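You operate a simulated robot arm through the tools that you are given. There is no shell and no other tool. Be economical: measure what you need, move in short steps, check, and stop when the job is done.

The job below is to be done with a simulated two-armed robot. You get a single attempt, and the scene is never put back.

JOB
Set both nozzles to FOG; stand the loose red one in the holder and shut it. Set down upright: red nozzle.

Only the result counts: the job must be done as asked and must still hold three seconds after the hand-in. Knocking over, shifting, dropping, spilling or breaking anything else fails it.

ROBOT AND FRAMES
Two 7-joint arms with two-finger parallel grippers on one trunk, on a base that drives. Base frame: it is fixed to the floor where the robot stands at the start and does not move with it; the origin is under the middle of the robot, x ahead of it, y to its left, z up; the surface under the hand at the start is at about z = 0.88. Readings come in m, degrees, newtons and seconds.
The left shoulder is at the start at [0.07, 0.134, 1.276], the right one opposite. With the tool pointing down near the work surface each hand reaches from about 0.1 to 0.64 m from the robot's upright axis, wherever it stands, measured 20 degrees to its own side. Places, roughly: blue collar [0.8, -0.1, 1.1]; blue loop handle [0.7, -0.1, 1]; left socket of the nozzle holder [0.8, 0, 0.9]; red collar [0.5, 0, 1.1]; red loop handle [0.4, 0, 0.9]. Payload 1.57 kg a hand.
The TCP of each hand is the grasp point between the finger pads, 0.03 m short of the fingertips. In the tool frame z runs along the fingers and y along their closing line. Largest opening 0.08 m; finger width 0.017, thickness 0.012; the body of the gripper, 0.04 by 0.082 m, starts 0.08 m behind the TCP.
Orientation is told as [roll, pitch, yaw] about the base's x, y, z axes, in that order, counted from this pose: with the fingers straight down and closing along the base's y, the tool's x points along the base's -x, its y along +y and its z along -z.

CONTROLS
- The arms move only by the tool nudge_tool. It takes "left_deltas", "right_deltas" or both (then of equal length, played together; a hand with none holds still); each is a list of rows, each a list of 3 entries, a list of its own where there are three numbers: the shift along the tool's x, y, z in units of 150 mm (1.0 is 150 mm), then the turn, a rotation vector about the tool's x, y, z in units of 45 degrees (1.0 is 45 degrees), then the opening, from 0 (shut) to 1 (fully open). In form: [[[dx, dy, dz], [ax, ay, az], claw], ...]. A call has 1 to 10 rows; each row is the pose to reach, as a shift and turn from the pose commanded when the call began, along the tool's axes at that moment. A call with a number of a shift or a turn outside -1 to 1 is refused whole. Each row takes 0.2 s and may step no farther than 0.05 m and 8.6 degrees from the row before; otherwise, or with a gripper value out of range, the whole call is refused. Where a pose cannot be reached the arm comes as near as it can. A force on the tool above 40 N (or 10 N above the force at the start of the call, whichever is more), or a blocked arm, ends the call early, and 0.2 s more pass. Each finger travels about 0.153 m/s and halts on what it meets, pressing with about 25 N; the grip force reading is that of the motor and also rises with nothing between the fingers. The clock runs only during rows and for 0.2 s after the last one: add rows that repeat a pose to give the fingers time. It gives the time, the measured TCP pose, the force on the tool (base axes), the opening and the grip force at its end, in the units of the frame above (readings bear some noise), with the torque about the TCP (base axes, N m) and any sound that the robot's microphone picked up, and new pictures: "views" is both (left out), scene, wrist or none (wrist: the cameras of the hands that moved).
- Cameras (640 x 400 px; columns grow to the right, rows downward): "scene" is now at [0.1351, -0.0096, 1.5025]; the picture's right is [-0.11, -0.99, 0.00], its down [-0.62, 0.07, -0.78] and it looks along [0.78, -0.09, -0.62] (base axes); focal length 214 px, centre (320, 200). "left" rides on the left gripper at [0.072, 0.007, -0.122] in its tool frame; the picture's right is [-0.09, 1.00, 0.00], its down [-0.84, -0.08, -0.54] and it looks along [-0.54, -0.05, 0.84] (tool axes); focal length 238 px, centre (320, 200). "right" rides on the right gripper at [0.072, -0.007, -0.122] in its tool frame; the picture's right is [0.09, 1.00, 0.00], its down [-0.84, 0.08, -0.54] and it looks along [-0.54, 0.05, 0.84] (tool axes); focal length 238 px, centre (320, 200).
- lift_body(by): slides the trunk up (or, below 0, down) by that many m; the arms and the scene camera ride with it, the base frame stays. It gives what a move gives, with no picture.
- drive_base(legs): drives the robot by 1 to 6 legs, each [ahead, left, turn to the left] in m, m and degrees, along the robot's own axes; the way and the turn of a leg run together, so that a leg with both is an arc; at most 1.5 m and 180 degrees a leg. The arms and the cameras ride along, it lands a little off, and it stops where it bumps. It gives what a move gives, and a new picture of the scene camera.
- pan_tilt(pan, tilt): turns the head with the scene camera to pan (to the left, within 86 degrees either way) and tilt (down, from -29 to 69), counted from straight ahead of the robot. It gives what a move gives, and a new picture of the scene camera.
- probe_pixels(camera, pixels): for up to 12 pixels [column, row] of the newest picture of that camera ("zoom" is the newest enlarged one), the place [x, y, z] in the base frame of the surface seen there, good to about 0.002 m. The clock stands still meanwhile.
- close_up(camera, box): a new picture of the part [left, top, right, bottom] of that camera's present view, enlarged. The clock stands still meanwhile.
- close_job(): hands the job in; it is judged then, once.

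Go step by step. Measure first, check grasps and placings, and put right what went wrong. The budget is 80 turns and 260 pictures, counting those below and the enlarged ones. Unless the task says otherwise, let go and move clear before handing in.

The tools are called as name(argument=value, ...) on one line, values as JSON. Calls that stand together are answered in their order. nudge_tool: Moves the arms, as the interface text tells. Its arguments: {"type":"object","properties":{"left_deltas":{"type":"array"},"right_deltas":{"type":"array"},"views":{"type":"string","enum":["both","scene","wrist","none"]}},"required":[]} The other tools are called the same way: lift_body (by) slides the trunk up or down; drive_base (legs) drives the base; pan_tilt (pan, tilt) turns the head that bears the scene camera; probe_pixels (camera, pixels) gives the place of the surface under pixels of a picture; close_up (camera, box) takes an enlarged picture of a part of a camera's view; close_job () hands the job in.

At the start:

```text
time_s: 0.0
left_ee_pos: [0.4292, 0.1362, 1.4191]
left_orientation: [-0.1, 0.0, 0.0]
left_contact_force: [0.4, 0.6, 0.8]
left_moment: [0.01, -0.02, -0.01]
left_grip_width: 0.0798
left_grasp_force: 0.1
right_ee_pos: [0.4305, -0.2533, 1.3808]
right_orientation: [-0.1, 0.0, 0.0]
right_contact_force: [0.1, 0.3, -0.2]
right_moment: [0.02, 0.02, -0.01]
right_grip_width: 0.0801
right_grasp_force: 0.0
trunk travel left (down, up): [-0.85, 0.09]
robot x, y, heading: [0.0032, -0.0017, 0.1]
head pan, tilt: [-6.5, 38.4]
```

scene: 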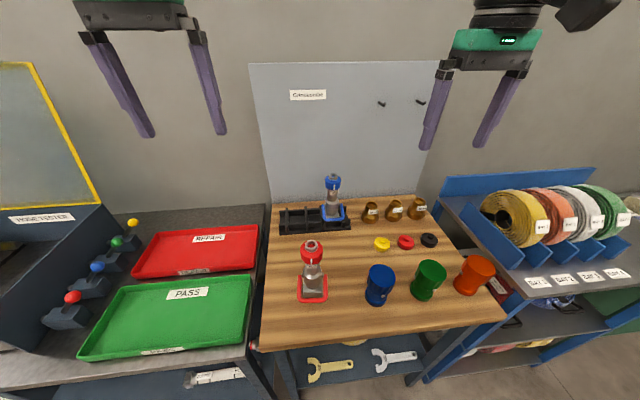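
right: 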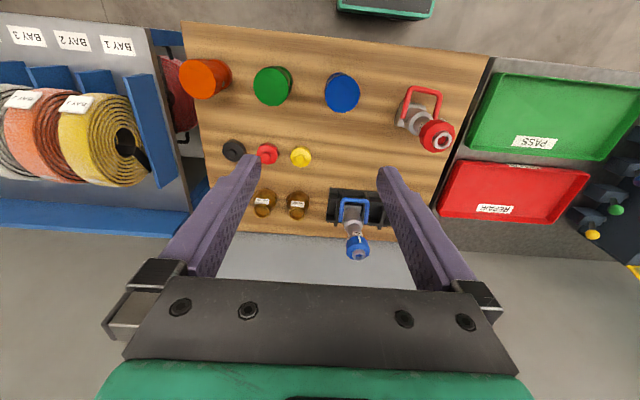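
left: 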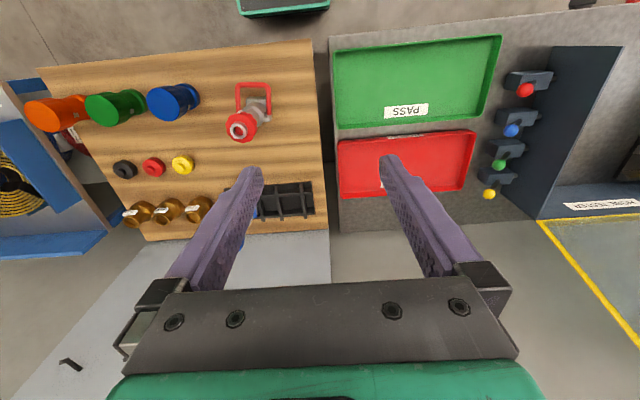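

The red nozzle stands loose around scene pixel (312,265) and the blue one is in the holder at (333,195). I'll zoom in on both to see the collars, marks and handles.

close_up(camera="scene", box=[270, 230, 350, 310])

close_up(camera="scene", box=[270, 165, 370, 240])

close_up(camera="left", box=[210, 70, 290, 150])

close_up(camera="right", box=[310, 170, 410, 270])

```text
5.00 times, centred on (310, 270) of scene
```

zoom: 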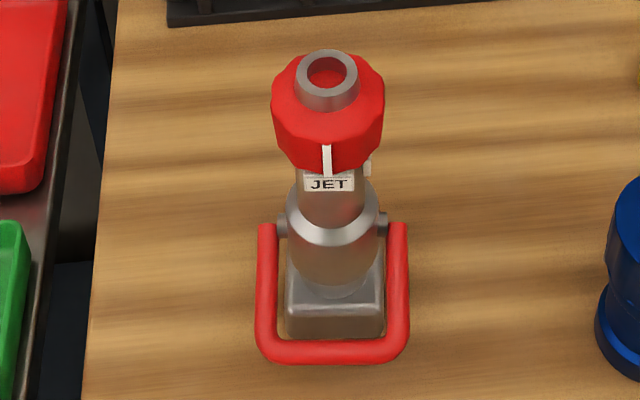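

```text
5.33 times, centred on (320, 202) of scene
```

zoom: 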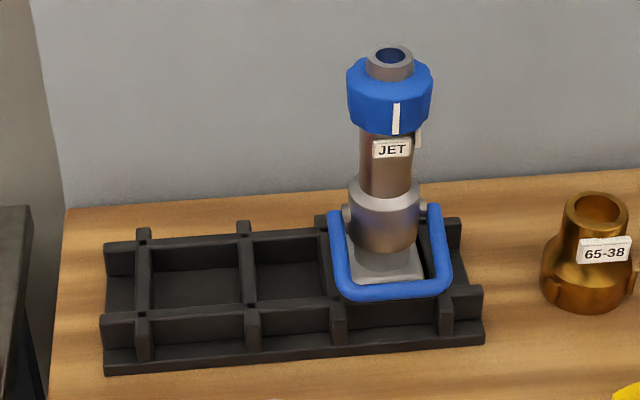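

```text
5.00 times, centred on (250, 110) of left
```

zoom: 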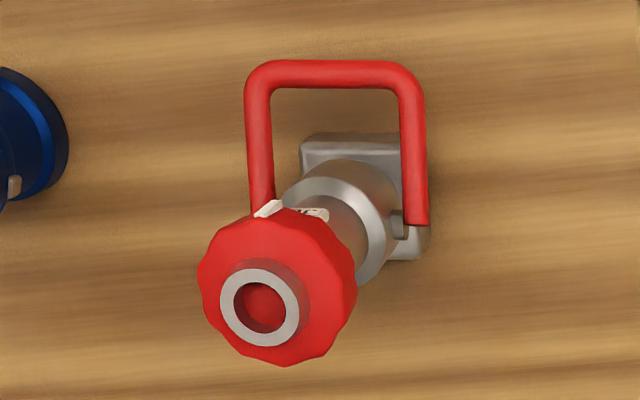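

```text
4.00 times, centred on (360, 220) of right
```

zoom: 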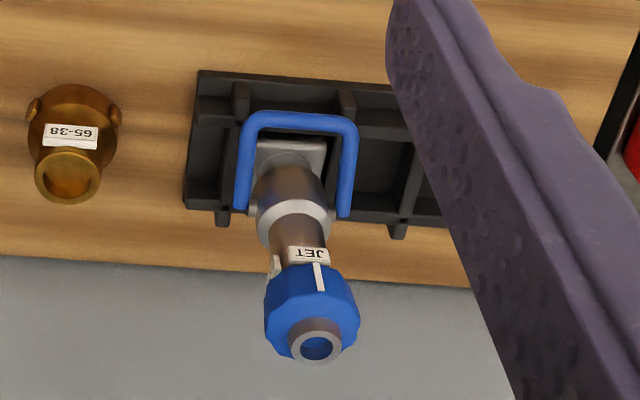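

The nozzle marks now read JET, and both collars need turning. I'll look at the wall sign and the other sides of the labels, then measure points.

close_up(camera="scene", box=[280, 80, 340, 110])

close_up(camera="scene", box=[290, 232, 334, 276])

probe_pixels(camera="scene", pixels=[[311, 244], [312, 262], [312, 280], [312, 300], [300, 277], [325, 277], [333, 177], [333, 186], [333, 193], [333, 219], [300, 219], [280, 300]])

```text
10.67 times, centred on (310, 95) of scene
```

zoom: 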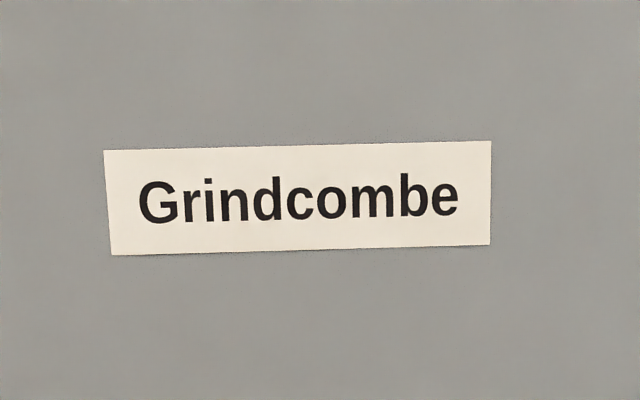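

```text
9.09 times, centred on (312, 254) of scene
```

zoom: 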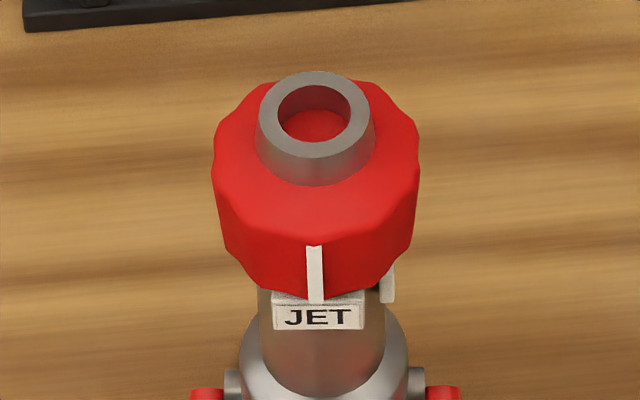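

```text
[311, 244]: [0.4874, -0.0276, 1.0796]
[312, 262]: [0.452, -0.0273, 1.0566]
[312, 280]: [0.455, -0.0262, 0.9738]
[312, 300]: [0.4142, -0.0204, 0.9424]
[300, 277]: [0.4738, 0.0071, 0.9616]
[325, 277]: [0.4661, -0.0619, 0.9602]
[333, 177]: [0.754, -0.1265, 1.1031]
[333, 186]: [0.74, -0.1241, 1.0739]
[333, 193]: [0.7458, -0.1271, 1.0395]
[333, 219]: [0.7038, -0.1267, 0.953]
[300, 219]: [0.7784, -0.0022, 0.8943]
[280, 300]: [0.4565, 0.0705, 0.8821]
```

Red axis is near (0.48, -0.027), collar at z≈1.04–1.075; blue's is near (0.77, -0.125). A second label sits on the -y side; I'll turn the right hand so its camera sees that side.

nudge_tool(right_deltas=[[[0, 0, 0.1], [0, 0, -0.17], 1], [[0, 0, 0.2], [0, 0, -0.34], 1], [[0, 0, 0.3], [0, 0, -0.51], 1], [[0, 0, 0.4], [0, 0, -0.68], 1], [[0, 0, 0.5], [0, 0, -0.85], 1], [[0, 0, 0.6], [0, 0, -1], 1]], views="none")

nudge_tool(right_deltas=[[[0, 0, 0.1], [0, 0, -0.17], 1], [[0, 0, 0.2], [0, 0, -0.34], 1], [[0, 0, 0.3], [0, 0, -0.51], 1], [[0, 0, 0.3], [0, 0, -0.68], 1], [[0, 0, 0.3], [0, 0, -0.85], 1], [[0, 0, 0.3], [0, 0, -1], 1]], views="wrist")

```text
time_s: 1.4
left_ee_pos: [0.4297, 0.134, 1.4191]
left_orientation: [0.0, 0.0, 0.0]
left_contact_force: [-0.1, 0.3, -0.4]
left_moment: [0.03, -0.02, -0.01]
left_grip_width: 0.0801
left_grasp_force: 0.0
right_ee_pos: [0.4284, -0.2534, 1.2902]
right_orientation: [0.1, 0.1, 45.1]
right_contact_force: [0.3, 0.5, 0.5]
right_moment: [0.02, 0.02, 0.0]
right_grip_width: 0.0801
right_grasp_force: 0.1
trunk travel left (down, up): [-0.85, 0.09]
robot x, y, heading: [0.0006, -0.0001, 0.2]
head pan, tilt: [-6.5, 38.4]
```

```text
time_s: 2.8
left_ee_pos: [0.4284, 0.135, 1.4193]
left_orientation: [-0.1, 0.0, 0.1]
left_contact_force: [-0.6, 0.3, -0.3]
left_moment: [-0.02, 0.01, -0.03]
left_grip_width: 0.0799
left_grasp_force: 0.1
right_ee_pos: [0.4292, -0.2545, 1.2463]
right_orientation: [0.0, 0.0, 90.2]
right_contact_force: [0.0, 0.2, -0.3]
right_moment: [-0.01, 0.0, 0.02]
right_grip_width: 0.0797
right_grasp_force: 0.1
trunk travel left (down, up): [-0.85, 0.09]
robot x, y, heading: [0.0034, 0.0024, -0.0]
head pan, tilt: [-6.5, 38.4]
```

right: 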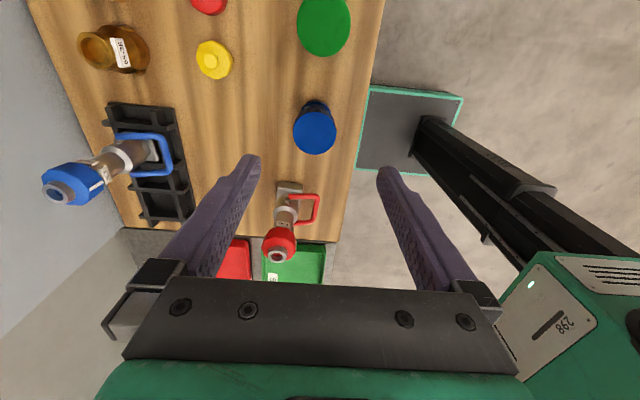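

close_up(camera="right", box=[250, 170, 330, 270])

close_up(camera="right", box=[35, 90, 205, 230])

probe_pixels(camera="right", pixels=[[279, 246], [279, 240], [277, 255], [290, 186], [308, 195], [317, 208], [60, 195], [75, 185], [410, 130], [340, 225]])

```text
4.00 times, centred on (290, 220) of right
```

zoom: 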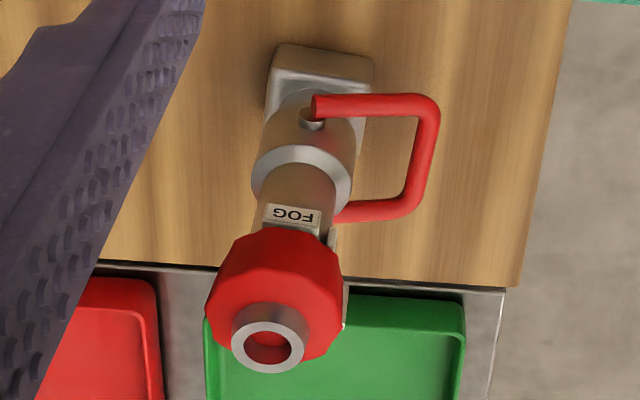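

```text
2.86 times, centred on (120, 160) of right
```

zoom: 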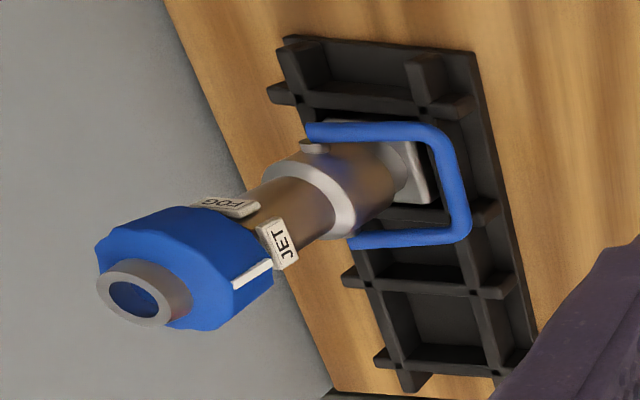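

```text
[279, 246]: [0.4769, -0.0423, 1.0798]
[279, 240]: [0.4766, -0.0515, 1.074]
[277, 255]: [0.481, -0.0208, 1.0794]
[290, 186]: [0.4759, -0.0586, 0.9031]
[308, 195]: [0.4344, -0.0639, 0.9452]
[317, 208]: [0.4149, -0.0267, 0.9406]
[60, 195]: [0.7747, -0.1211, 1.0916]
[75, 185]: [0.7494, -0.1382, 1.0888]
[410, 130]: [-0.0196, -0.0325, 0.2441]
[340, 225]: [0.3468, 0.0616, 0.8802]
```

FOG is about 90° counterclockwise (from above) from JET on both nozzles. I'll measure label angles precisely on both.

probe_pixels(camera="zoom", pixels=[[232, 206], [283, 246], [255, 275], [135, 298], [325, 195], [420, 320], [315, 145], [357, 243], [463, 225], [440, 330]])

probe_pixels(camera="right", pixels=[[283, 223], [280, 223], [286, 224], [277, 257], [267, 245], [292, 256], [288, 200], [303, 182], [277, 182]])

probe_pixels(camera="scene", pixels=[[312, 264], [312, 267], [309, 267], [316, 267], [311, 290], [331, 189], [283, 221], [290, 230], [345, 227], [352, 219]])

```text
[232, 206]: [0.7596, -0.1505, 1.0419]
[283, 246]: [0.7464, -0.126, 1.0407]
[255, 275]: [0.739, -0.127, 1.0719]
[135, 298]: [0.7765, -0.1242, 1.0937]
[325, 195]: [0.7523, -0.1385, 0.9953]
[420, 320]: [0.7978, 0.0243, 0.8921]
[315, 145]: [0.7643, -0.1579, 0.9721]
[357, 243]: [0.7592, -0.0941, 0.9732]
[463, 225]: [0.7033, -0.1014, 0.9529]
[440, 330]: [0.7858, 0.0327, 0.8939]
```

```text
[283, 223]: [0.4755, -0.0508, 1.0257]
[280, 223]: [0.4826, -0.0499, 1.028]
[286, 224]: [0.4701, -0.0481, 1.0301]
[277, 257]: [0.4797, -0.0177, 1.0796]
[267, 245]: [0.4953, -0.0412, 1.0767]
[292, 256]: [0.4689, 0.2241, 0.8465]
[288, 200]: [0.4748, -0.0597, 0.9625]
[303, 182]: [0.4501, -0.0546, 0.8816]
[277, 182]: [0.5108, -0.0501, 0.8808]
```

```text
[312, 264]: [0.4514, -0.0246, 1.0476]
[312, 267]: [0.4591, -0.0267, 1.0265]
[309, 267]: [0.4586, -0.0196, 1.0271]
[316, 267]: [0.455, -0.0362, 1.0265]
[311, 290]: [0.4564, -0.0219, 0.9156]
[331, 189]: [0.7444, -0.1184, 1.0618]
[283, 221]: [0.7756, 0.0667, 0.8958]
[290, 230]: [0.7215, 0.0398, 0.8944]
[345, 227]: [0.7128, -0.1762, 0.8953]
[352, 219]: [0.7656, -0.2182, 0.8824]
```

Labels are roughly 70–85° apart. Now I check how much room the base has to drive forward (teal deck at right-camera (410,130), table edge).

probe_pixels(camera="right", pixels=[[365, 140], [372, 90], [362, 170], [460, 98], [425, 125], [372, 60], [355, 190], [400, 60]])

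pan_tilt(pan=0, tilt=65)

```text
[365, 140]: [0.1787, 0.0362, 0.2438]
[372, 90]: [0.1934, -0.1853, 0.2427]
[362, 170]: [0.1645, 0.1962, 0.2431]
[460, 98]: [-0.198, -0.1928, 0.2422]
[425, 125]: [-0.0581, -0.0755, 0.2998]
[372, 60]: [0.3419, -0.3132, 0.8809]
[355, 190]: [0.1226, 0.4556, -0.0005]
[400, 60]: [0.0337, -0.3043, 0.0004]
```

```text
time_s: 3.7
left_ee_pos: [0.4294, 0.1345, 1.4196]
left_orientation: [-0.2, 0.0, 0.1]
left_contact_force: [-0.6, 0.4, 0.7]
left_moment: [0.01, 0.01, -0.01]
left_grip_width: 0.08
left_grasp_force: 0.2
right_ee_pos: [0.43, -0.2532, 1.2459]
right_orientation: [0.0, 0.0, 90.1]
right_contact_force: [-0.3, -0.7, 0.2]
right_moment: [0.04, 0.0, -0.01]
right_grip_width: 0.08
right_grasp_force: 0.1
trunk travel left (down, up): [-0.85, 0.09]
robot x, y, heading: [0.0009, -0.0024, -0.3]
head pan, tilt: [0.0, 65.0]
```

scene: 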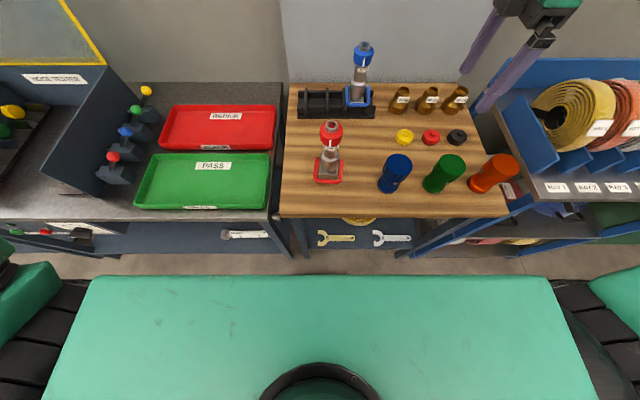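

Next, the under-table structure (pixels (340,238), (390,240), (300,245)), since the base's low deck (0.24 m) may slip under.

probe_pixels(camera="scene", pixels=[[340, 245], [395, 245], [340, 228], [395, 225], [300, 250], [285, 240], [350, 252], [420, 240], [330, 216], [450, 216], [250, 240], [350, 262]])

close_up(camera="scene", box=[230, 200, 470, 280])

```text
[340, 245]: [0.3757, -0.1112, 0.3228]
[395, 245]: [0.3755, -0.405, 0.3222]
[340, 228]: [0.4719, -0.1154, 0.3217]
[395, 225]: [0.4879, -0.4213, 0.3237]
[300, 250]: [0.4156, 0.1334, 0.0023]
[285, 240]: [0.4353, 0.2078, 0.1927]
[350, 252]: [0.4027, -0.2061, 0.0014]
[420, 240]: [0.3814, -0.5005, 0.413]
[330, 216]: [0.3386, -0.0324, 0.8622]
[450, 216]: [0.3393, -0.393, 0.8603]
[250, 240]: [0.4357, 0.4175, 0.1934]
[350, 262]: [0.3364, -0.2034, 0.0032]
```

```text
2.67 times, centred on (350, 240) of scene
```

zoom: 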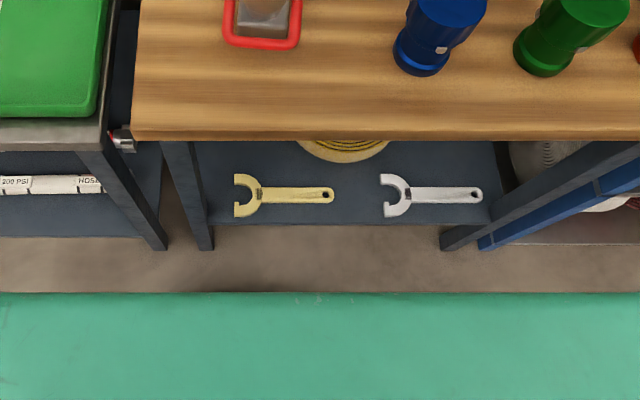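

probe_pixels(camera="zoom", pixels=[[205, 245], [195, 225], [212, 235], [450, 245], [445, 232], [470, 237], [160, 245], [480, 246], [300, 225], [300, 219], [440, 222], [190, 170]])

```text
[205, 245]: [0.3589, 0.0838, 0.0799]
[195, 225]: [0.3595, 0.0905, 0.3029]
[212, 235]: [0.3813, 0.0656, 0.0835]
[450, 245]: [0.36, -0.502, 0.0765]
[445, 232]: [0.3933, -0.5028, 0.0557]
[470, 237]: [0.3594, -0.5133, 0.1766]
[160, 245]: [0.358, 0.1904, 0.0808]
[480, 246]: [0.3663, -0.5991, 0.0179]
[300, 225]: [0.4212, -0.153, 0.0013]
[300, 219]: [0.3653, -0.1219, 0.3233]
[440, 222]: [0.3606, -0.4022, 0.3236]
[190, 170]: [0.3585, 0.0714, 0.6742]
```

Legs are at y≈0.066 and -0.50 and the shelf bottom is near z 0.30, so the 0.243-high, 0.39-wide deck fits beneath. I'll shift 0.2 right, then 0.24 ahead.

drive_base(legs=[[0, -0.19, 0], [0.23, 0, 0]])

```text
time_s: 6.6
left_ee_pos: [0.6659, -0.0577, 1.4216]
left_orientation: [-0.1, -0.1, -0.2]
left_contact_force: [-1.0, 0.0, 0.2]
left_moment: [0.02, -0.06, -0.01]
left_grip_width: 0.0798
left_grasp_force: 0.0
right_ee_pos: [0.6646, -0.4445, 1.246]
right_orientation: [-0.3, 0.0, 89.7]
right_contact_force: [-0.2, -0.5, -0.2]
right_moment: [0.0, -0.02, -0.02]
right_grip_width: 0.0801
right_grasp_force: 0.0
trunk travel left (down, up): [-0.85, 0.09]
robot x, y, heading: [0.2406, -0.1875, -0.5]
head pan, tilt: [0.0, 65.0]
```

scene: 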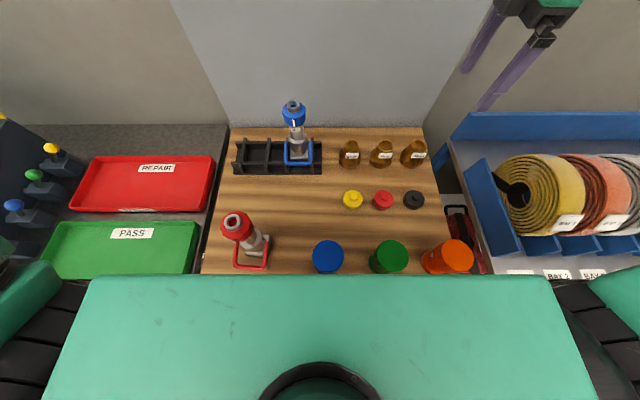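

Driving worked. I'll move the left hand over the blue nozzle with its jaw turned about -35° to leave room for a counterclockwise turn, and look.

nudge_tool(left_deltas=[[[-0.1, -0.09, 0], [0, 0, 0.15], 1], [[-0.25, -0.18, 0], [0, 0, 0.3], 1], [[-0.4, -0.27, 0], [0, 0, 0.45], 1], [[-0.55, -0.36, 0.15], [0, 0, 0.6], 1], [[-0.69, -0.45, 0.35], [0, 0, 0.78], 1], [[-0.69, -0.45, 0.55], [0, 0, 0.78], 1]])

```text
time_s: 8.0
left_ee_pos: [0.7719, -0.125, 1.3329]
left_orientation: [-0.2, 0.2, -35.4]
left_contact_force: [0.2, 0.1, 0.6]
left_moment: [-0.04, 0.05, 0.0]
left_grip_width: 0.08
left_grasp_force: 0.0
left hand out of reach, approached as far as the arm can: row 2, 3, 4, 5
right_ee_pos: [0.6724, -0.4445, 1.244]
right_orientation: [0.3, 0.1, 89.7]
right_contact_force: [-0.7, -0.3, 0.7]
right_moment: [-0.03, 0.02, 0.01]
right_grip_width: 0.0801
right_grasp_force: 0.1
trunk travel left (down, up): [-0.85, 0.09]
robot x, y, heading: [0.2407, -0.1913, -0.2]
head pan, tilt: [0.0, 65.0]
```

scene: 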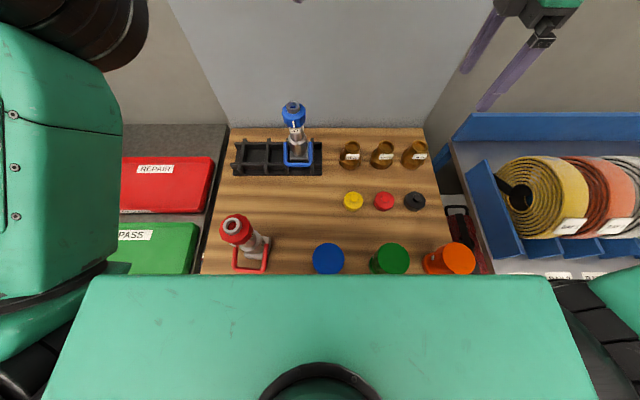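
left: 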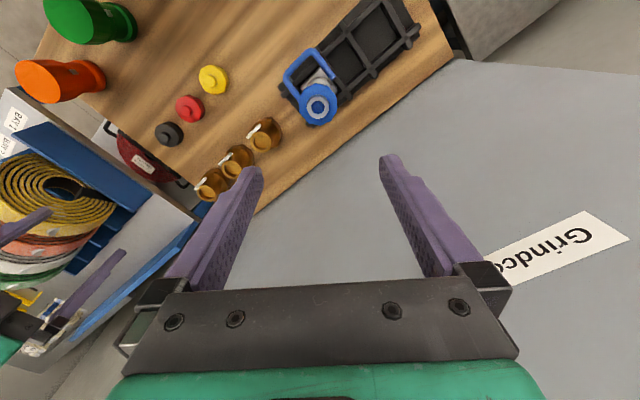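

Blue's top ring is centred near left-camera (319,103). I'll measure the ring edges and the wall clearance.

close_up(camera="left", box=[279, 60, 359, 140])

probe_pixels(camera="left", pixels=[[319, 103], [309, 103], [329, 103], [319, 94], [319, 113], [400, 120], [303, 100], [336, 100]])

```text
5.00 times, centred on (319, 100) of left
```

zoom: 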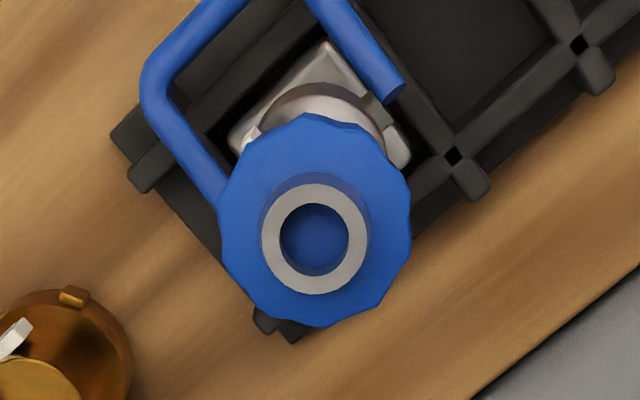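

```text
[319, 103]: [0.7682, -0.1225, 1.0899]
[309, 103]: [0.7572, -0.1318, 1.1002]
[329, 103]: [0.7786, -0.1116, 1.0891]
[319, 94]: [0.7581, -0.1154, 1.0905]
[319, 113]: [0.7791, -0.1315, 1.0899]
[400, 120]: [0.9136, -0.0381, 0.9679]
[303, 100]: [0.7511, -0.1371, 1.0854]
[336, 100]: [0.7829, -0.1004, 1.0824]
```

probe_pixels(camera="zoom", pixels=[[271, 240], [359, 240], [315, 194], [315, 286], [230, 215], [402, 215], [310, 315], [310, 125], [315, 240]])

```text
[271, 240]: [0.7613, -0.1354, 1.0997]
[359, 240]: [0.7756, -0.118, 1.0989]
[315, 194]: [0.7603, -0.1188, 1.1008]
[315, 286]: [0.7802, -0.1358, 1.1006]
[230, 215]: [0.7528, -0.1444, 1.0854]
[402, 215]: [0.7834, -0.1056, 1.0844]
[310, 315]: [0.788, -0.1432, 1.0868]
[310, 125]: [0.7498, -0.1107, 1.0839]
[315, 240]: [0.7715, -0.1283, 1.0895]
```

Blue axis is (0.769, -0.1265), collar radius ≈0.026, top 1.10. I centre and descend in two stages to TCP z≈1.08.

nudge_tool(left_deltas=[[[0.01, -0.02, 0.25], [0, 0, 0], 1], [[0.01, -0.02, 0.5], [0, 0, 0], 1], [[0.01, -0.02, 0.75], [0, 0, 0], 1], [[0.01, -0.02, 0.93], [0, 0, 0], 1]], views="wrist")

```text
time_s: 9.0
left_ee_pos: [0.7668, -0.1293, 1.1993]
left_orientation: [0.0, -0.3, -35.2]
left_contact_force: [-0.4, 0.6, 0.9]
left_moment: [0.01, -0.02, 0.0]
left_grip_width: 0.0798
left_grasp_force: 0.1
right_ee_pos: [0.6663, -0.4464, 1.2455]
right_orientation: [0.0, 0.0, 89.8]
right_contact_force: [-0.1, 1.1, -0.6]
right_moment: [0.0, -0.03, -0.01]
right_grip_width: 0.08
right_grasp_force: 0.0
trunk travel left (down, up): [-0.85, 0.09]
robot x, y, heading: [0.2408, -0.1921, -0.4]
head pan, tilt: [0.0, 65.0]
```

left: 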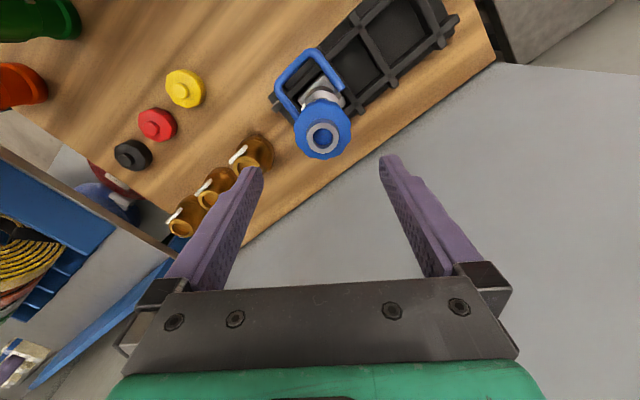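

nudge_tool(left_deltas=[[[0, 0.01, 0.25], [0, 0, 0], 1], [[0, 0.01, 0.5], [0, 0, 0], 1], [[0, 0.01, 0.7], [0, 0, 0], 1], [[0, 0.01, 0.8], [0, 0, 0], 1]])

```text
time_s: 10.0
left_ee_pos: [0.7692, -0.1248, 1.0747]
left_orientation: [-0.1, -0.2, -35.2]
left_contact_force: [0.1, 0.5, 0.5]
left_moment: [-0.02, 0.0, 0.0]
left_grip_width: 0.08
left_grasp_force: 0.1
right_ee_pos: [0.6681, -0.4453, 1.2458]
right_orientation: [0.0, 0.1, 89.7]
right_contact_force: [0.6, -0.7, 0.6]
right_moment: [-0.02, -0.02, 0.02]
right_grip_width: 0.0802
right_grasp_force: 0.0
trunk travel left (down, up): [-0.85, 0.09]
robot x, y, heading: [0.2403, -0.19, -0.2]
head pan, tilt: [0.0, 65.0]
```

scene: 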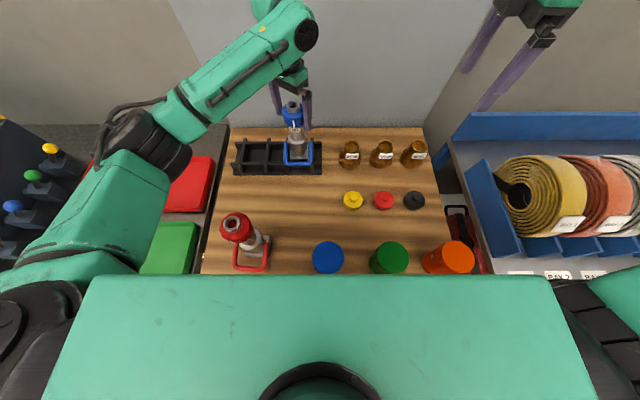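
left: 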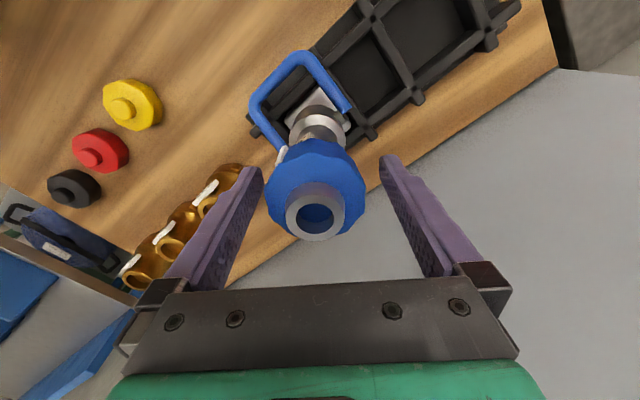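

Collar (316,205) sits between the fingers. Close.

nudge_tool(left_deltas=[[[0, 0, 0], [0, 0, 0], 0.7], [[0, 0, 0], [0, 0, 0], 0.6], [[0, 0, 0], [0, 0, 0], 0.4], [[0, 0, 0], [0, 0, 0], 0.4]], views="wrist")

```text
time_s: 11.0
left_ee_pos: [0.7686, -0.1255, 1.0739]
left_orientation: [0.0, -0.1, -35.3]
left_contact_force: [-1.1, -1.1, -0.6]
left_moment: [-0.18, 0.13, -0.03]
left_grip_width: 0.0576
left_grasp_force: 24.7
right_ee_pos: [0.6675, -0.446, 1.2461]
right_orientation: [0.0, 0.0, 89.7]
right_contact_force: [0.3, 0.0, 0.5]
right_moment: [0.02, -0.04, 0.01]
right_grip_width: 0.08
right_grasp_force: 0.0
trunk travel left (down, up): [-0.85, 0.09]
robot x, y, heading: [0.2389, -0.1909, -0.3]
head pan, tilt: [0.0, 65.0]
```

left: 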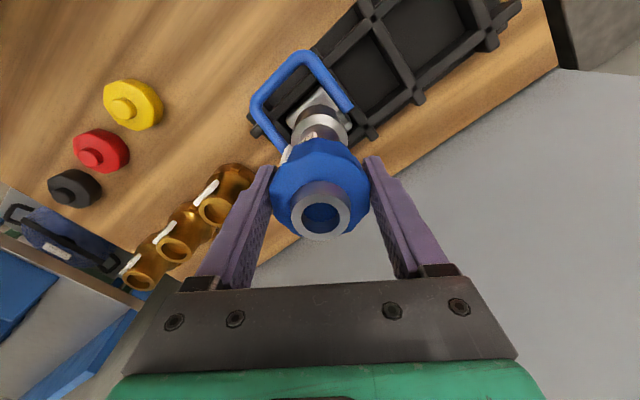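

Gripped at 0.0576. Turn counterclockwise 45° first and watch the moment.

nudge_tool(left_deltas=[[[0, 0, 0], [0, 0, -0.16], 0.2], [[0, 0, 0], [0, 0, -0.33], 0.2], [[0, 0, 0], [0, 0, -0.5], 0.2], [[0, 0, 0], [0, 0, -0.67], 0.2], [[0, 0, 0], [0, 0, -0.84], 0.2], [[0, 0, 0], [0, 0, -1], 0.2]])

```text
time_s: 12.4
left_ee_pos: [0.7718, -0.1259, 1.077]
left_orientation: [-0.1, 0.0, 9.8]
left_contact_force: [-0.8, 1.1, -6.4]
left_moment: [0.1, 0.18, -0.03]
left_grip_width: 0.0575
left_grasp_force: 24.9
right_ee_pos: [0.6686, -0.4459, 1.2461]
right_orientation: [-0.1, -0.1, 89.7]
right_contact_force: [-0.2, 0.3, -0.1]
right_moment: [-0.01, -0.03, -0.03]
right_grip_width: 0.0801
right_grasp_force: 0.0
trunk travel left (down, up): [-0.85, 0.09]
robot x, y, heading: [0.2382, -0.1876, -0.4]
head pan, tilt: [0.0, 65.0]
```

scene: 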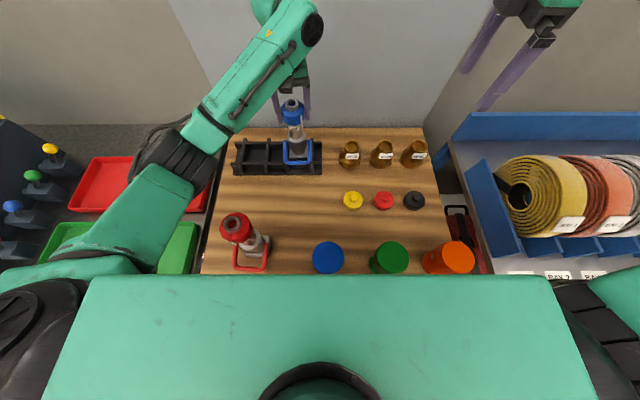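
left: 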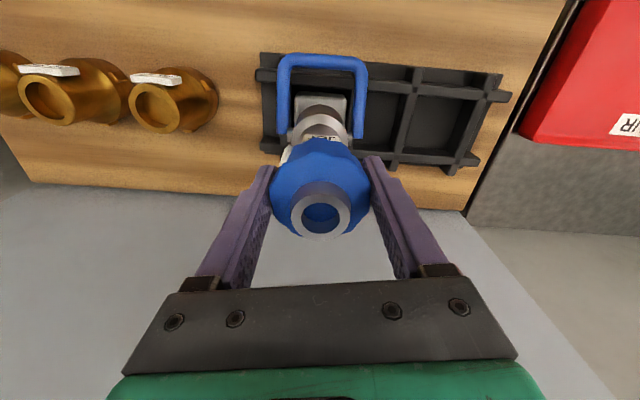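

The collar turned with the jaw (mark at left (285,155)). Another 27°, then look.

nudge_tool(left_deltas=[[[0, 0, 0], [0, 0, -0.16], 0.2], [[0, 0, 0], [0, 0, -0.32], 0.2], [[0, 0, 0], [0, 0, -0.48], 0.2], [[0, 0, 0], [0, 0, -0.6], 0.2], [[0, 0, 0], [0, 0, -0.6], 0.2]], views="wrist")

close_up(camera="left", box=[250, 100, 390, 240])

close_up(camera="scene", box=[265, 85, 325, 165])

close_up(camera="right", box=[20, 100, 220, 260])

```text
time_s: 13.6
left_ee_pos: [0.7713, -0.1257, 1.0762]
left_orientation: [-0.1, 0.0, 36.8]
left_contact_force: [-2.0, -1.4, -6.7]
left_moment: [-0.16, 0.42, -0.02]
left_grip_width: 0.0576
left_grasp_force: 24.6
right_ee_pos: [0.668, -0.445, 1.246]
right_orientation: [0.0, 0.0, 89.7]
right_contact_force: [0.6, -0.4, -0.2]
right_moment: [0.0, -0.02, -0.03]
right_grip_width: 0.0799
right_grasp_force: 0.1
trunk travel left (down, up): [-0.85, 0.09]
robot x, y, heading: [0.238, -0.189, -0.1]
head pan, tilt: [0.0, 65.0]
```

left: 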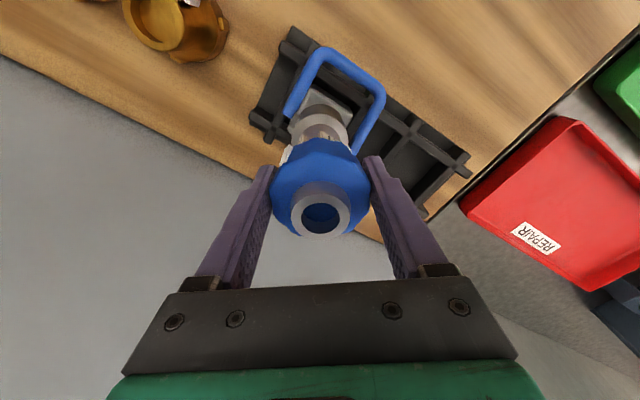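

```text
2.86 times, centred on (320, 170) of left
```

zoom: 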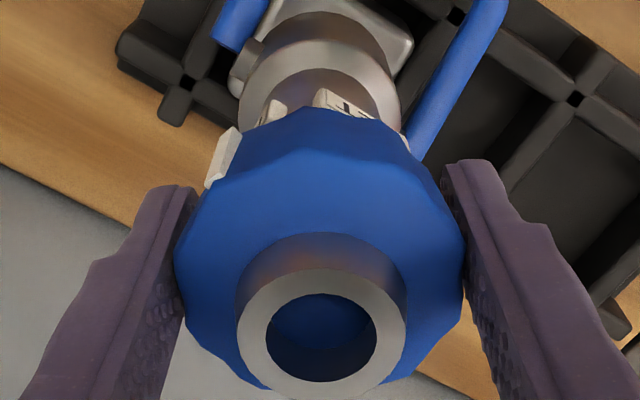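

```text
5.00 times, centred on (295, 125) of scene
```

zoom: 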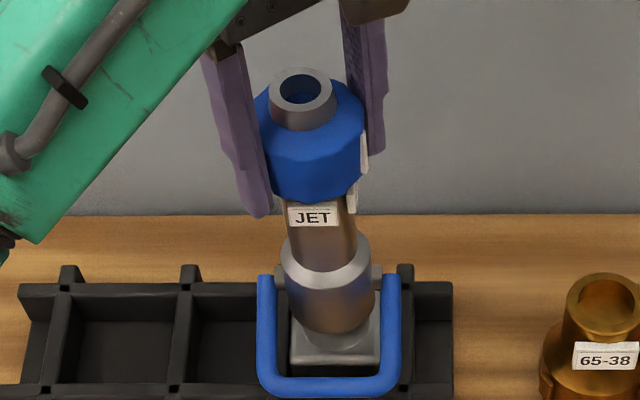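

```text
2.50 times, centred on (120, 180) of right
```

zoom: 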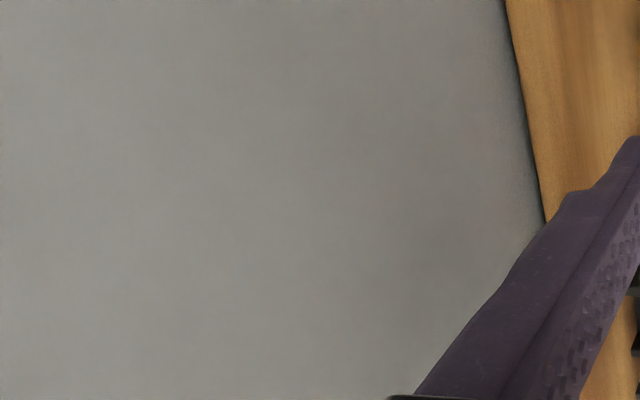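

I'll probe mark and FOG label to compare angles.

close_up(camera="left", box=[275, 130, 345, 174])

```text
9.09 times, centred on (310, 152) of left
```

zoom: 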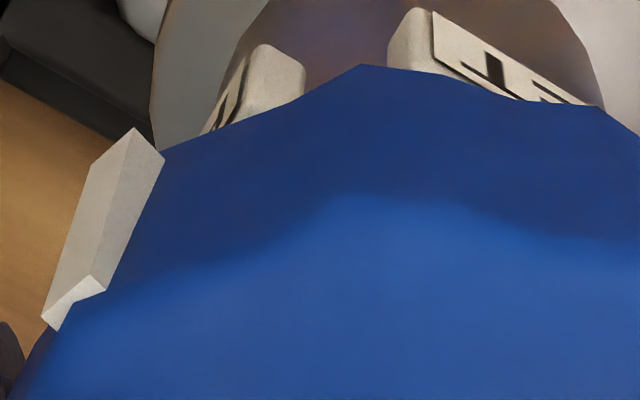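

probe_pixels(camera="zoom", pixels=[[75, 296], [95, 200], [130, 190], [90, 283], [235, 100], [270, 80], [210, 128], [410, 45], [450, 40], [500, 75], [580, 100]])

close_up(camera="scene", box=[285, 95, 310, 135])

```text
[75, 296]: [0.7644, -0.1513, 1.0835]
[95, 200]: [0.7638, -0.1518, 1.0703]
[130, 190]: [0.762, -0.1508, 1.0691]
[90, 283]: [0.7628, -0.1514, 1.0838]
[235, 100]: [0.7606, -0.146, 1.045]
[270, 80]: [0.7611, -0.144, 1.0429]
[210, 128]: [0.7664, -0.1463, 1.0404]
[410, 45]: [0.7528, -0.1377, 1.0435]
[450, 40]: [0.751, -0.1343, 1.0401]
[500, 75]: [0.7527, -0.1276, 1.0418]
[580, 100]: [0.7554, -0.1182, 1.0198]
```

```text
10.00 times, centred on (298, 115) of scene
```

zoom: 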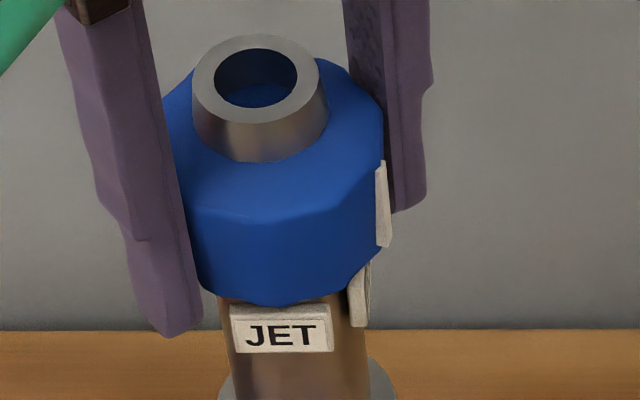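

Need a square look at FOG from -y; I'll move the right hand's camera there.

nudge_tool(right_deltas=[[[-0.05, -0.15, 0.15], [0, 0, 0], 1], [[-0.1, -0.3, 0.3], [0, 0, 0], 1], [[-0.15, -0.45, 0.45], [0, 0, 0], 1], [[-0.2, -0.6, 0.6], [0, 0, 0], 1], [[-0.2, -0.67, 0.65], [0, 0, 0], 1]], views="wrist")

close_up(camera="right", box=[270, 40, 370, 140])

```text
time_s: 14.8
left_ee_pos: [0.7736, -0.1256, 1.0766]
left_orientation: [-0.1, 0.0, 36.7]
left_contact_force: [-1.8, 0.5, -7.4]
left_moment: [0.04, 0.29, 0.02]
left_grip_width: 0.0575
left_grasp_force: 24.8
right_ee_pos: [0.7696, -0.4181, 1.1471]
right_orientation: [0.0, 0.0, 89.8]
right_contact_force: [0.3, -0.8, 0.0]
right_moment: [0.02, 0.02, 0.01]
right_grip_width: 0.0799
right_grasp_force: 0.1
trunk travel left (down, up): [-0.85, 0.09]
robot x, y, heading: [0.2365, -0.1918, -0.3]
head pan, tilt: [0.0, 65.0]
```

right: 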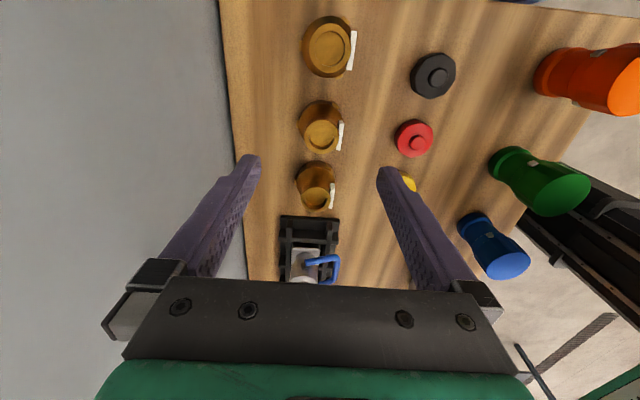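

```text
4.00 times, centred on (320, 90) of right
```

zoom: 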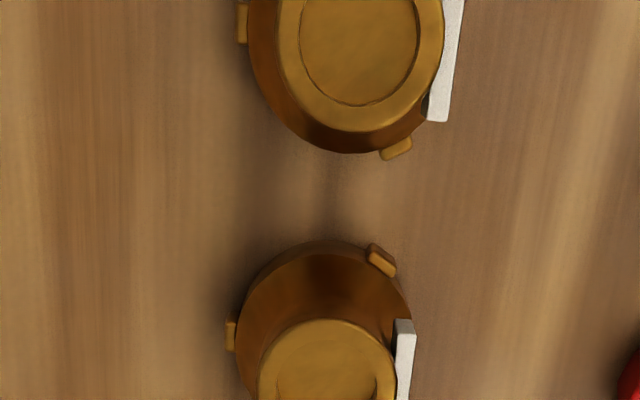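

The camera is upside down for this view; nozzle is hidden behind the palm. Raise and move closer so it falls within view.

nudge_tool(right_deltas=[[[-0.1, 0, -0.2], [0, 0, 0], 1], [[-0.25, 0, -0.4], [0, 0, 0], 1], [[-0.4, 0, -0.55], [0, 0, 0], 1], [[-0.45, 0, -0.55], [0, 0, 0], 1]], views="wrist")

close_up(camera="right", box=[270, 190, 370, 290])

```text
time_s: 15.8
left_ee_pos: [0.7715, -0.1255, 1.077]
left_orientation: [-0.1, 0.0, 36.7]
left_contact_force: [-1.5, 0.7, -6.0]
left_moment: [-0.02, 0.12, 0.05]
left_grip_width: 0.0576
left_grasp_force: 25.3
right_ee_pos: [0.7624, -0.3541, 1.2291]
right_orientation: [0.1, 0.0, 89.7]
right_contact_force: [0.1, -0.1, -0.1]
right_moment: [0.03, 0.01, 0.02]
right_grip_width: 0.0797
right_grasp_force: 0.1
right hand out of reach, approached as far as the arm can: row 3, 4
trunk travel left (down, up): [-0.85, 0.09]
robot x, y, heading: [0.241, -0.1922, -0.7]
head pan, tilt: [0.0, 65.0]
```

right: 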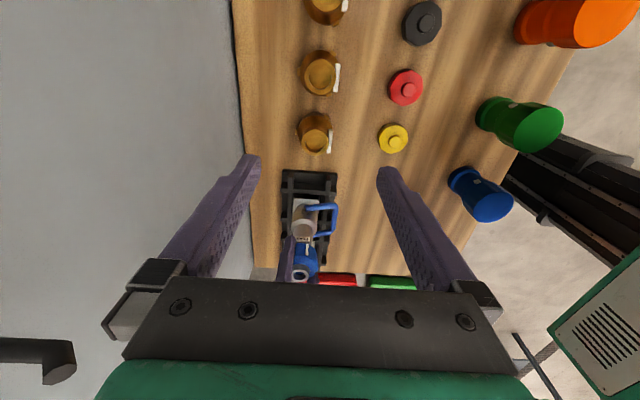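

```text
4.00 times, centred on (320, 240) of right
```

zoom: 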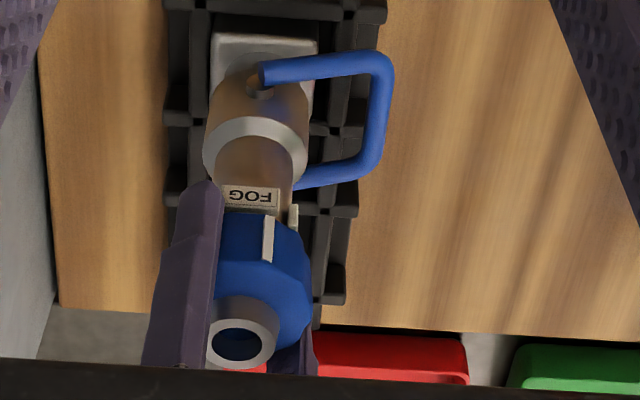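

The mark is ~14° short of FOG's centre (zoom mark (268,240), label centre (251,197)). Turn 14° more.

nudge_tool(left_deltas=[[[0, 0, 0], [0, 0, -0.15], 0.2], [[0, 0, 0], [0, 0, -0.31], 0.2], [[0, 0, 0], [0, 0, -0.31], 0.2]], views="none")

close_up(camera="right", box=[280, 210, 340, 280])

```text
time_s: 16.6
left_ee_pos: [0.7729, -0.1254, 1.0778]
left_orientation: [-0.2, 0.1, 50.7]
left_contact_force: [0.1, 0.2, -6.3]
left_moment: [0.01, -0.01, 0.01]
left_grip_width: 0.0575
left_grasp_force: 24.4
right_ee_pos: [0.7618, -0.3545, 1.2271]
right_orientation: [0.0, 0.0, 89.7]
right_contact_force: [-0.4, -0.6, 0.1]
right_moment: [0.02, 0.0, -0.02]
right_grip_width: 0.0801
right_grasp_force: 0.0
trunk travel left (down, up): [-0.85, 0.09]
robot x, y, heading: [0.2391, -0.1924, -0.4]
head pan, tilt: [0.0, 65.0]
```

```text
5.71 times, centred on (310, 245) of right
```

zoom: 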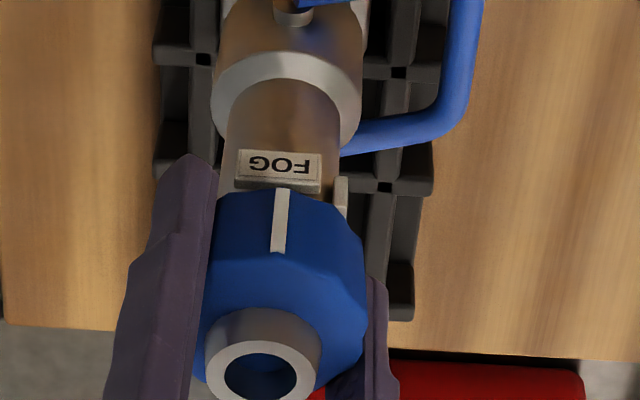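

Mark is centred on FOG. Open and raise the left hand, and retract the right one a bit.

nudge_tool(left_deltas=[[[0, 0, 0], [0, 0, 0], 0.8], [[0, 0, 0], [0, 0, 0], 1], [[0, 0, -0.25], [0, 0, 0], 1], [[0, 0, -0.5], [0, 0, 0], 1], [[0, 0, -0.75], [0, 0, 0], 1], [[0, 0, -1], [0, 0, 0], 1]], views="scene")

close_up(camera="right", box=[280, 210, 340, 280])

```text
time_s: 18.0
left_ee_pos: [0.7701, -0.1253, 1.2273]
left_orientation: [0.0, 0.1, 50.7]
left_contact_force: [-0.3, -0.3, -0.2]
left_moment: [0.0, 0.03, 0.02]
left_grip_width: 0.0799
left_grasp_force: 0.1
right_ee_pos: [0.7589, -0.3553, 1.229]
right_orientation: [-0.1, -0.1, 89.7]
right_contact_force: [-1.1, -0.1, 0.5]
right_moment: [0.01, -0.02, 0.0]
right_grip_width: 0.0798
right_grasp_force: 0.2
trunk travel left (down, up): [-0.85, 0.09]
robot x, y, heading: [0.2382, -0.1913, -0.6]
head pan, tilt: [0.0, 65.0]
```

scene: 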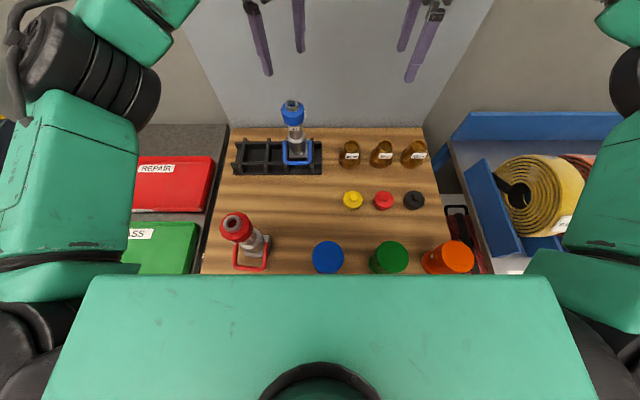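

```text
5.71 times, centred on (310, 245) of right
```

zoom: 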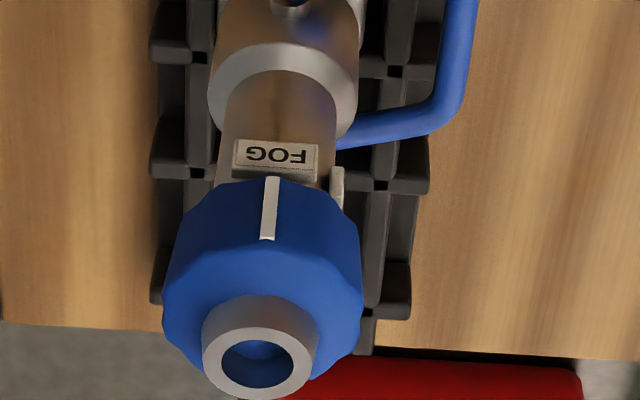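

Blue is set to FOG. Now swing the left hand to view the holder's free sockets and the red nozzle.

nudge_tool(left_deltas=[[[-0.04, 0.16, -0.05], [0, 0, 0.16], 1], [[-0.08, 0.32, -0.1], [0, 0, 0.33], 1], [[-0.12, 0.48, -0.2], [0, 0, 0.5], 1], [[-0.16, 0.64, -0.3], [0, 0, 0.67], 1], [[-0.2, 0.8, -0.4], [0, 0, 0.84], 1], [[-0.24, 0.97, -0.4], [0, 0, 1], 1]], views="wrist")

close_up(camera="scene", box=[215, 205, 275, 275])

```text
time_s: 19.4
left_ee_pos: [0.6781, -0.0056, 1.287]
left_orientation: [-0.1, 0.0, 5.5]
left_contact_force: [0.0, -0.1, 1.0]
left_moment: [-0.02, -0.01, 0.01]
left_grip_width: 0.08
left_grasp_force: 0.0
right_ee_pos: [0.7595, -0.3534, 1.2299]
right_orientation: [0.0, 0.0, 89.7]
right_contact_force: [-0.8, 0.5, 0.5]
right_moment: [0.0, -0.01, 0.01]
right_grip_width: 0.08
right_grasp_force: 0.0
trunk travel left (down, up): [-0.85, 0.09]
robot x, y, heading: [0.2384, -0.1928, -0.6]
head pan, tilt: [0.0, 65.0]
```

left: 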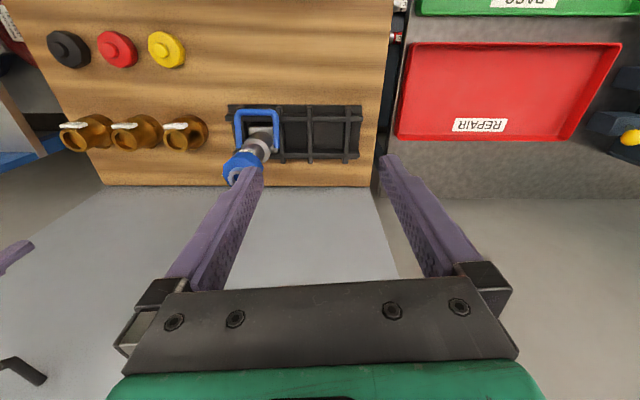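

```text
5.71 times, centred on (245, 240) of scene
```

zoom: 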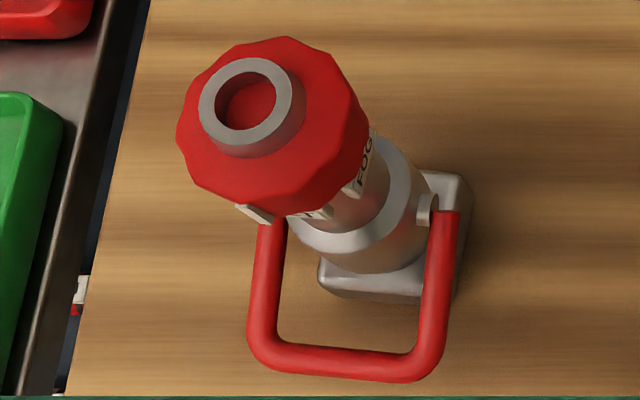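

probe_pixels(camera="zoom", pixels=[[207, 108], [284, 108], [246, 66], [246, 150], [185, 130], [360, 120], [283, 45], [255, 200], [440, 213], [275, 222], [260, 345], [430, 350]])

close_up(camera="left", box=[220, 85, 380, 185])

```text
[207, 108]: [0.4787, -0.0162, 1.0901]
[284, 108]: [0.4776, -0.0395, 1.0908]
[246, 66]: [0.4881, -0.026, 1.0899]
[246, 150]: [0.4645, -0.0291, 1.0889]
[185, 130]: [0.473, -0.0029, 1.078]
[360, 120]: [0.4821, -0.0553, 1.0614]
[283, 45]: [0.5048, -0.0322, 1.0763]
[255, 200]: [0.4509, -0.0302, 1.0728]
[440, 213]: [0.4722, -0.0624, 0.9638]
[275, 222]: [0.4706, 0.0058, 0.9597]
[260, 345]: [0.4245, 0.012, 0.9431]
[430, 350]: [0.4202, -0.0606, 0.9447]
```

```text
4.00 times, centred on (300, 135) of left
```

zoom: 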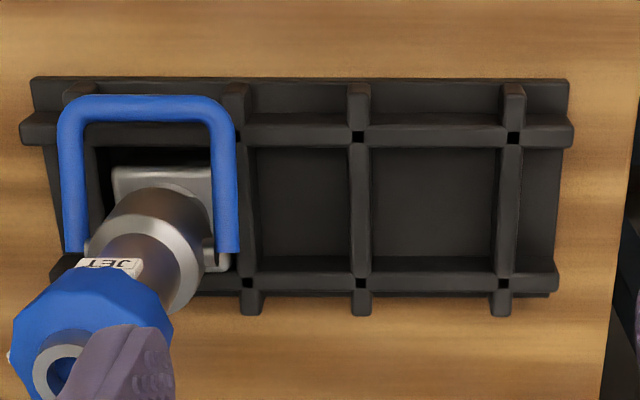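

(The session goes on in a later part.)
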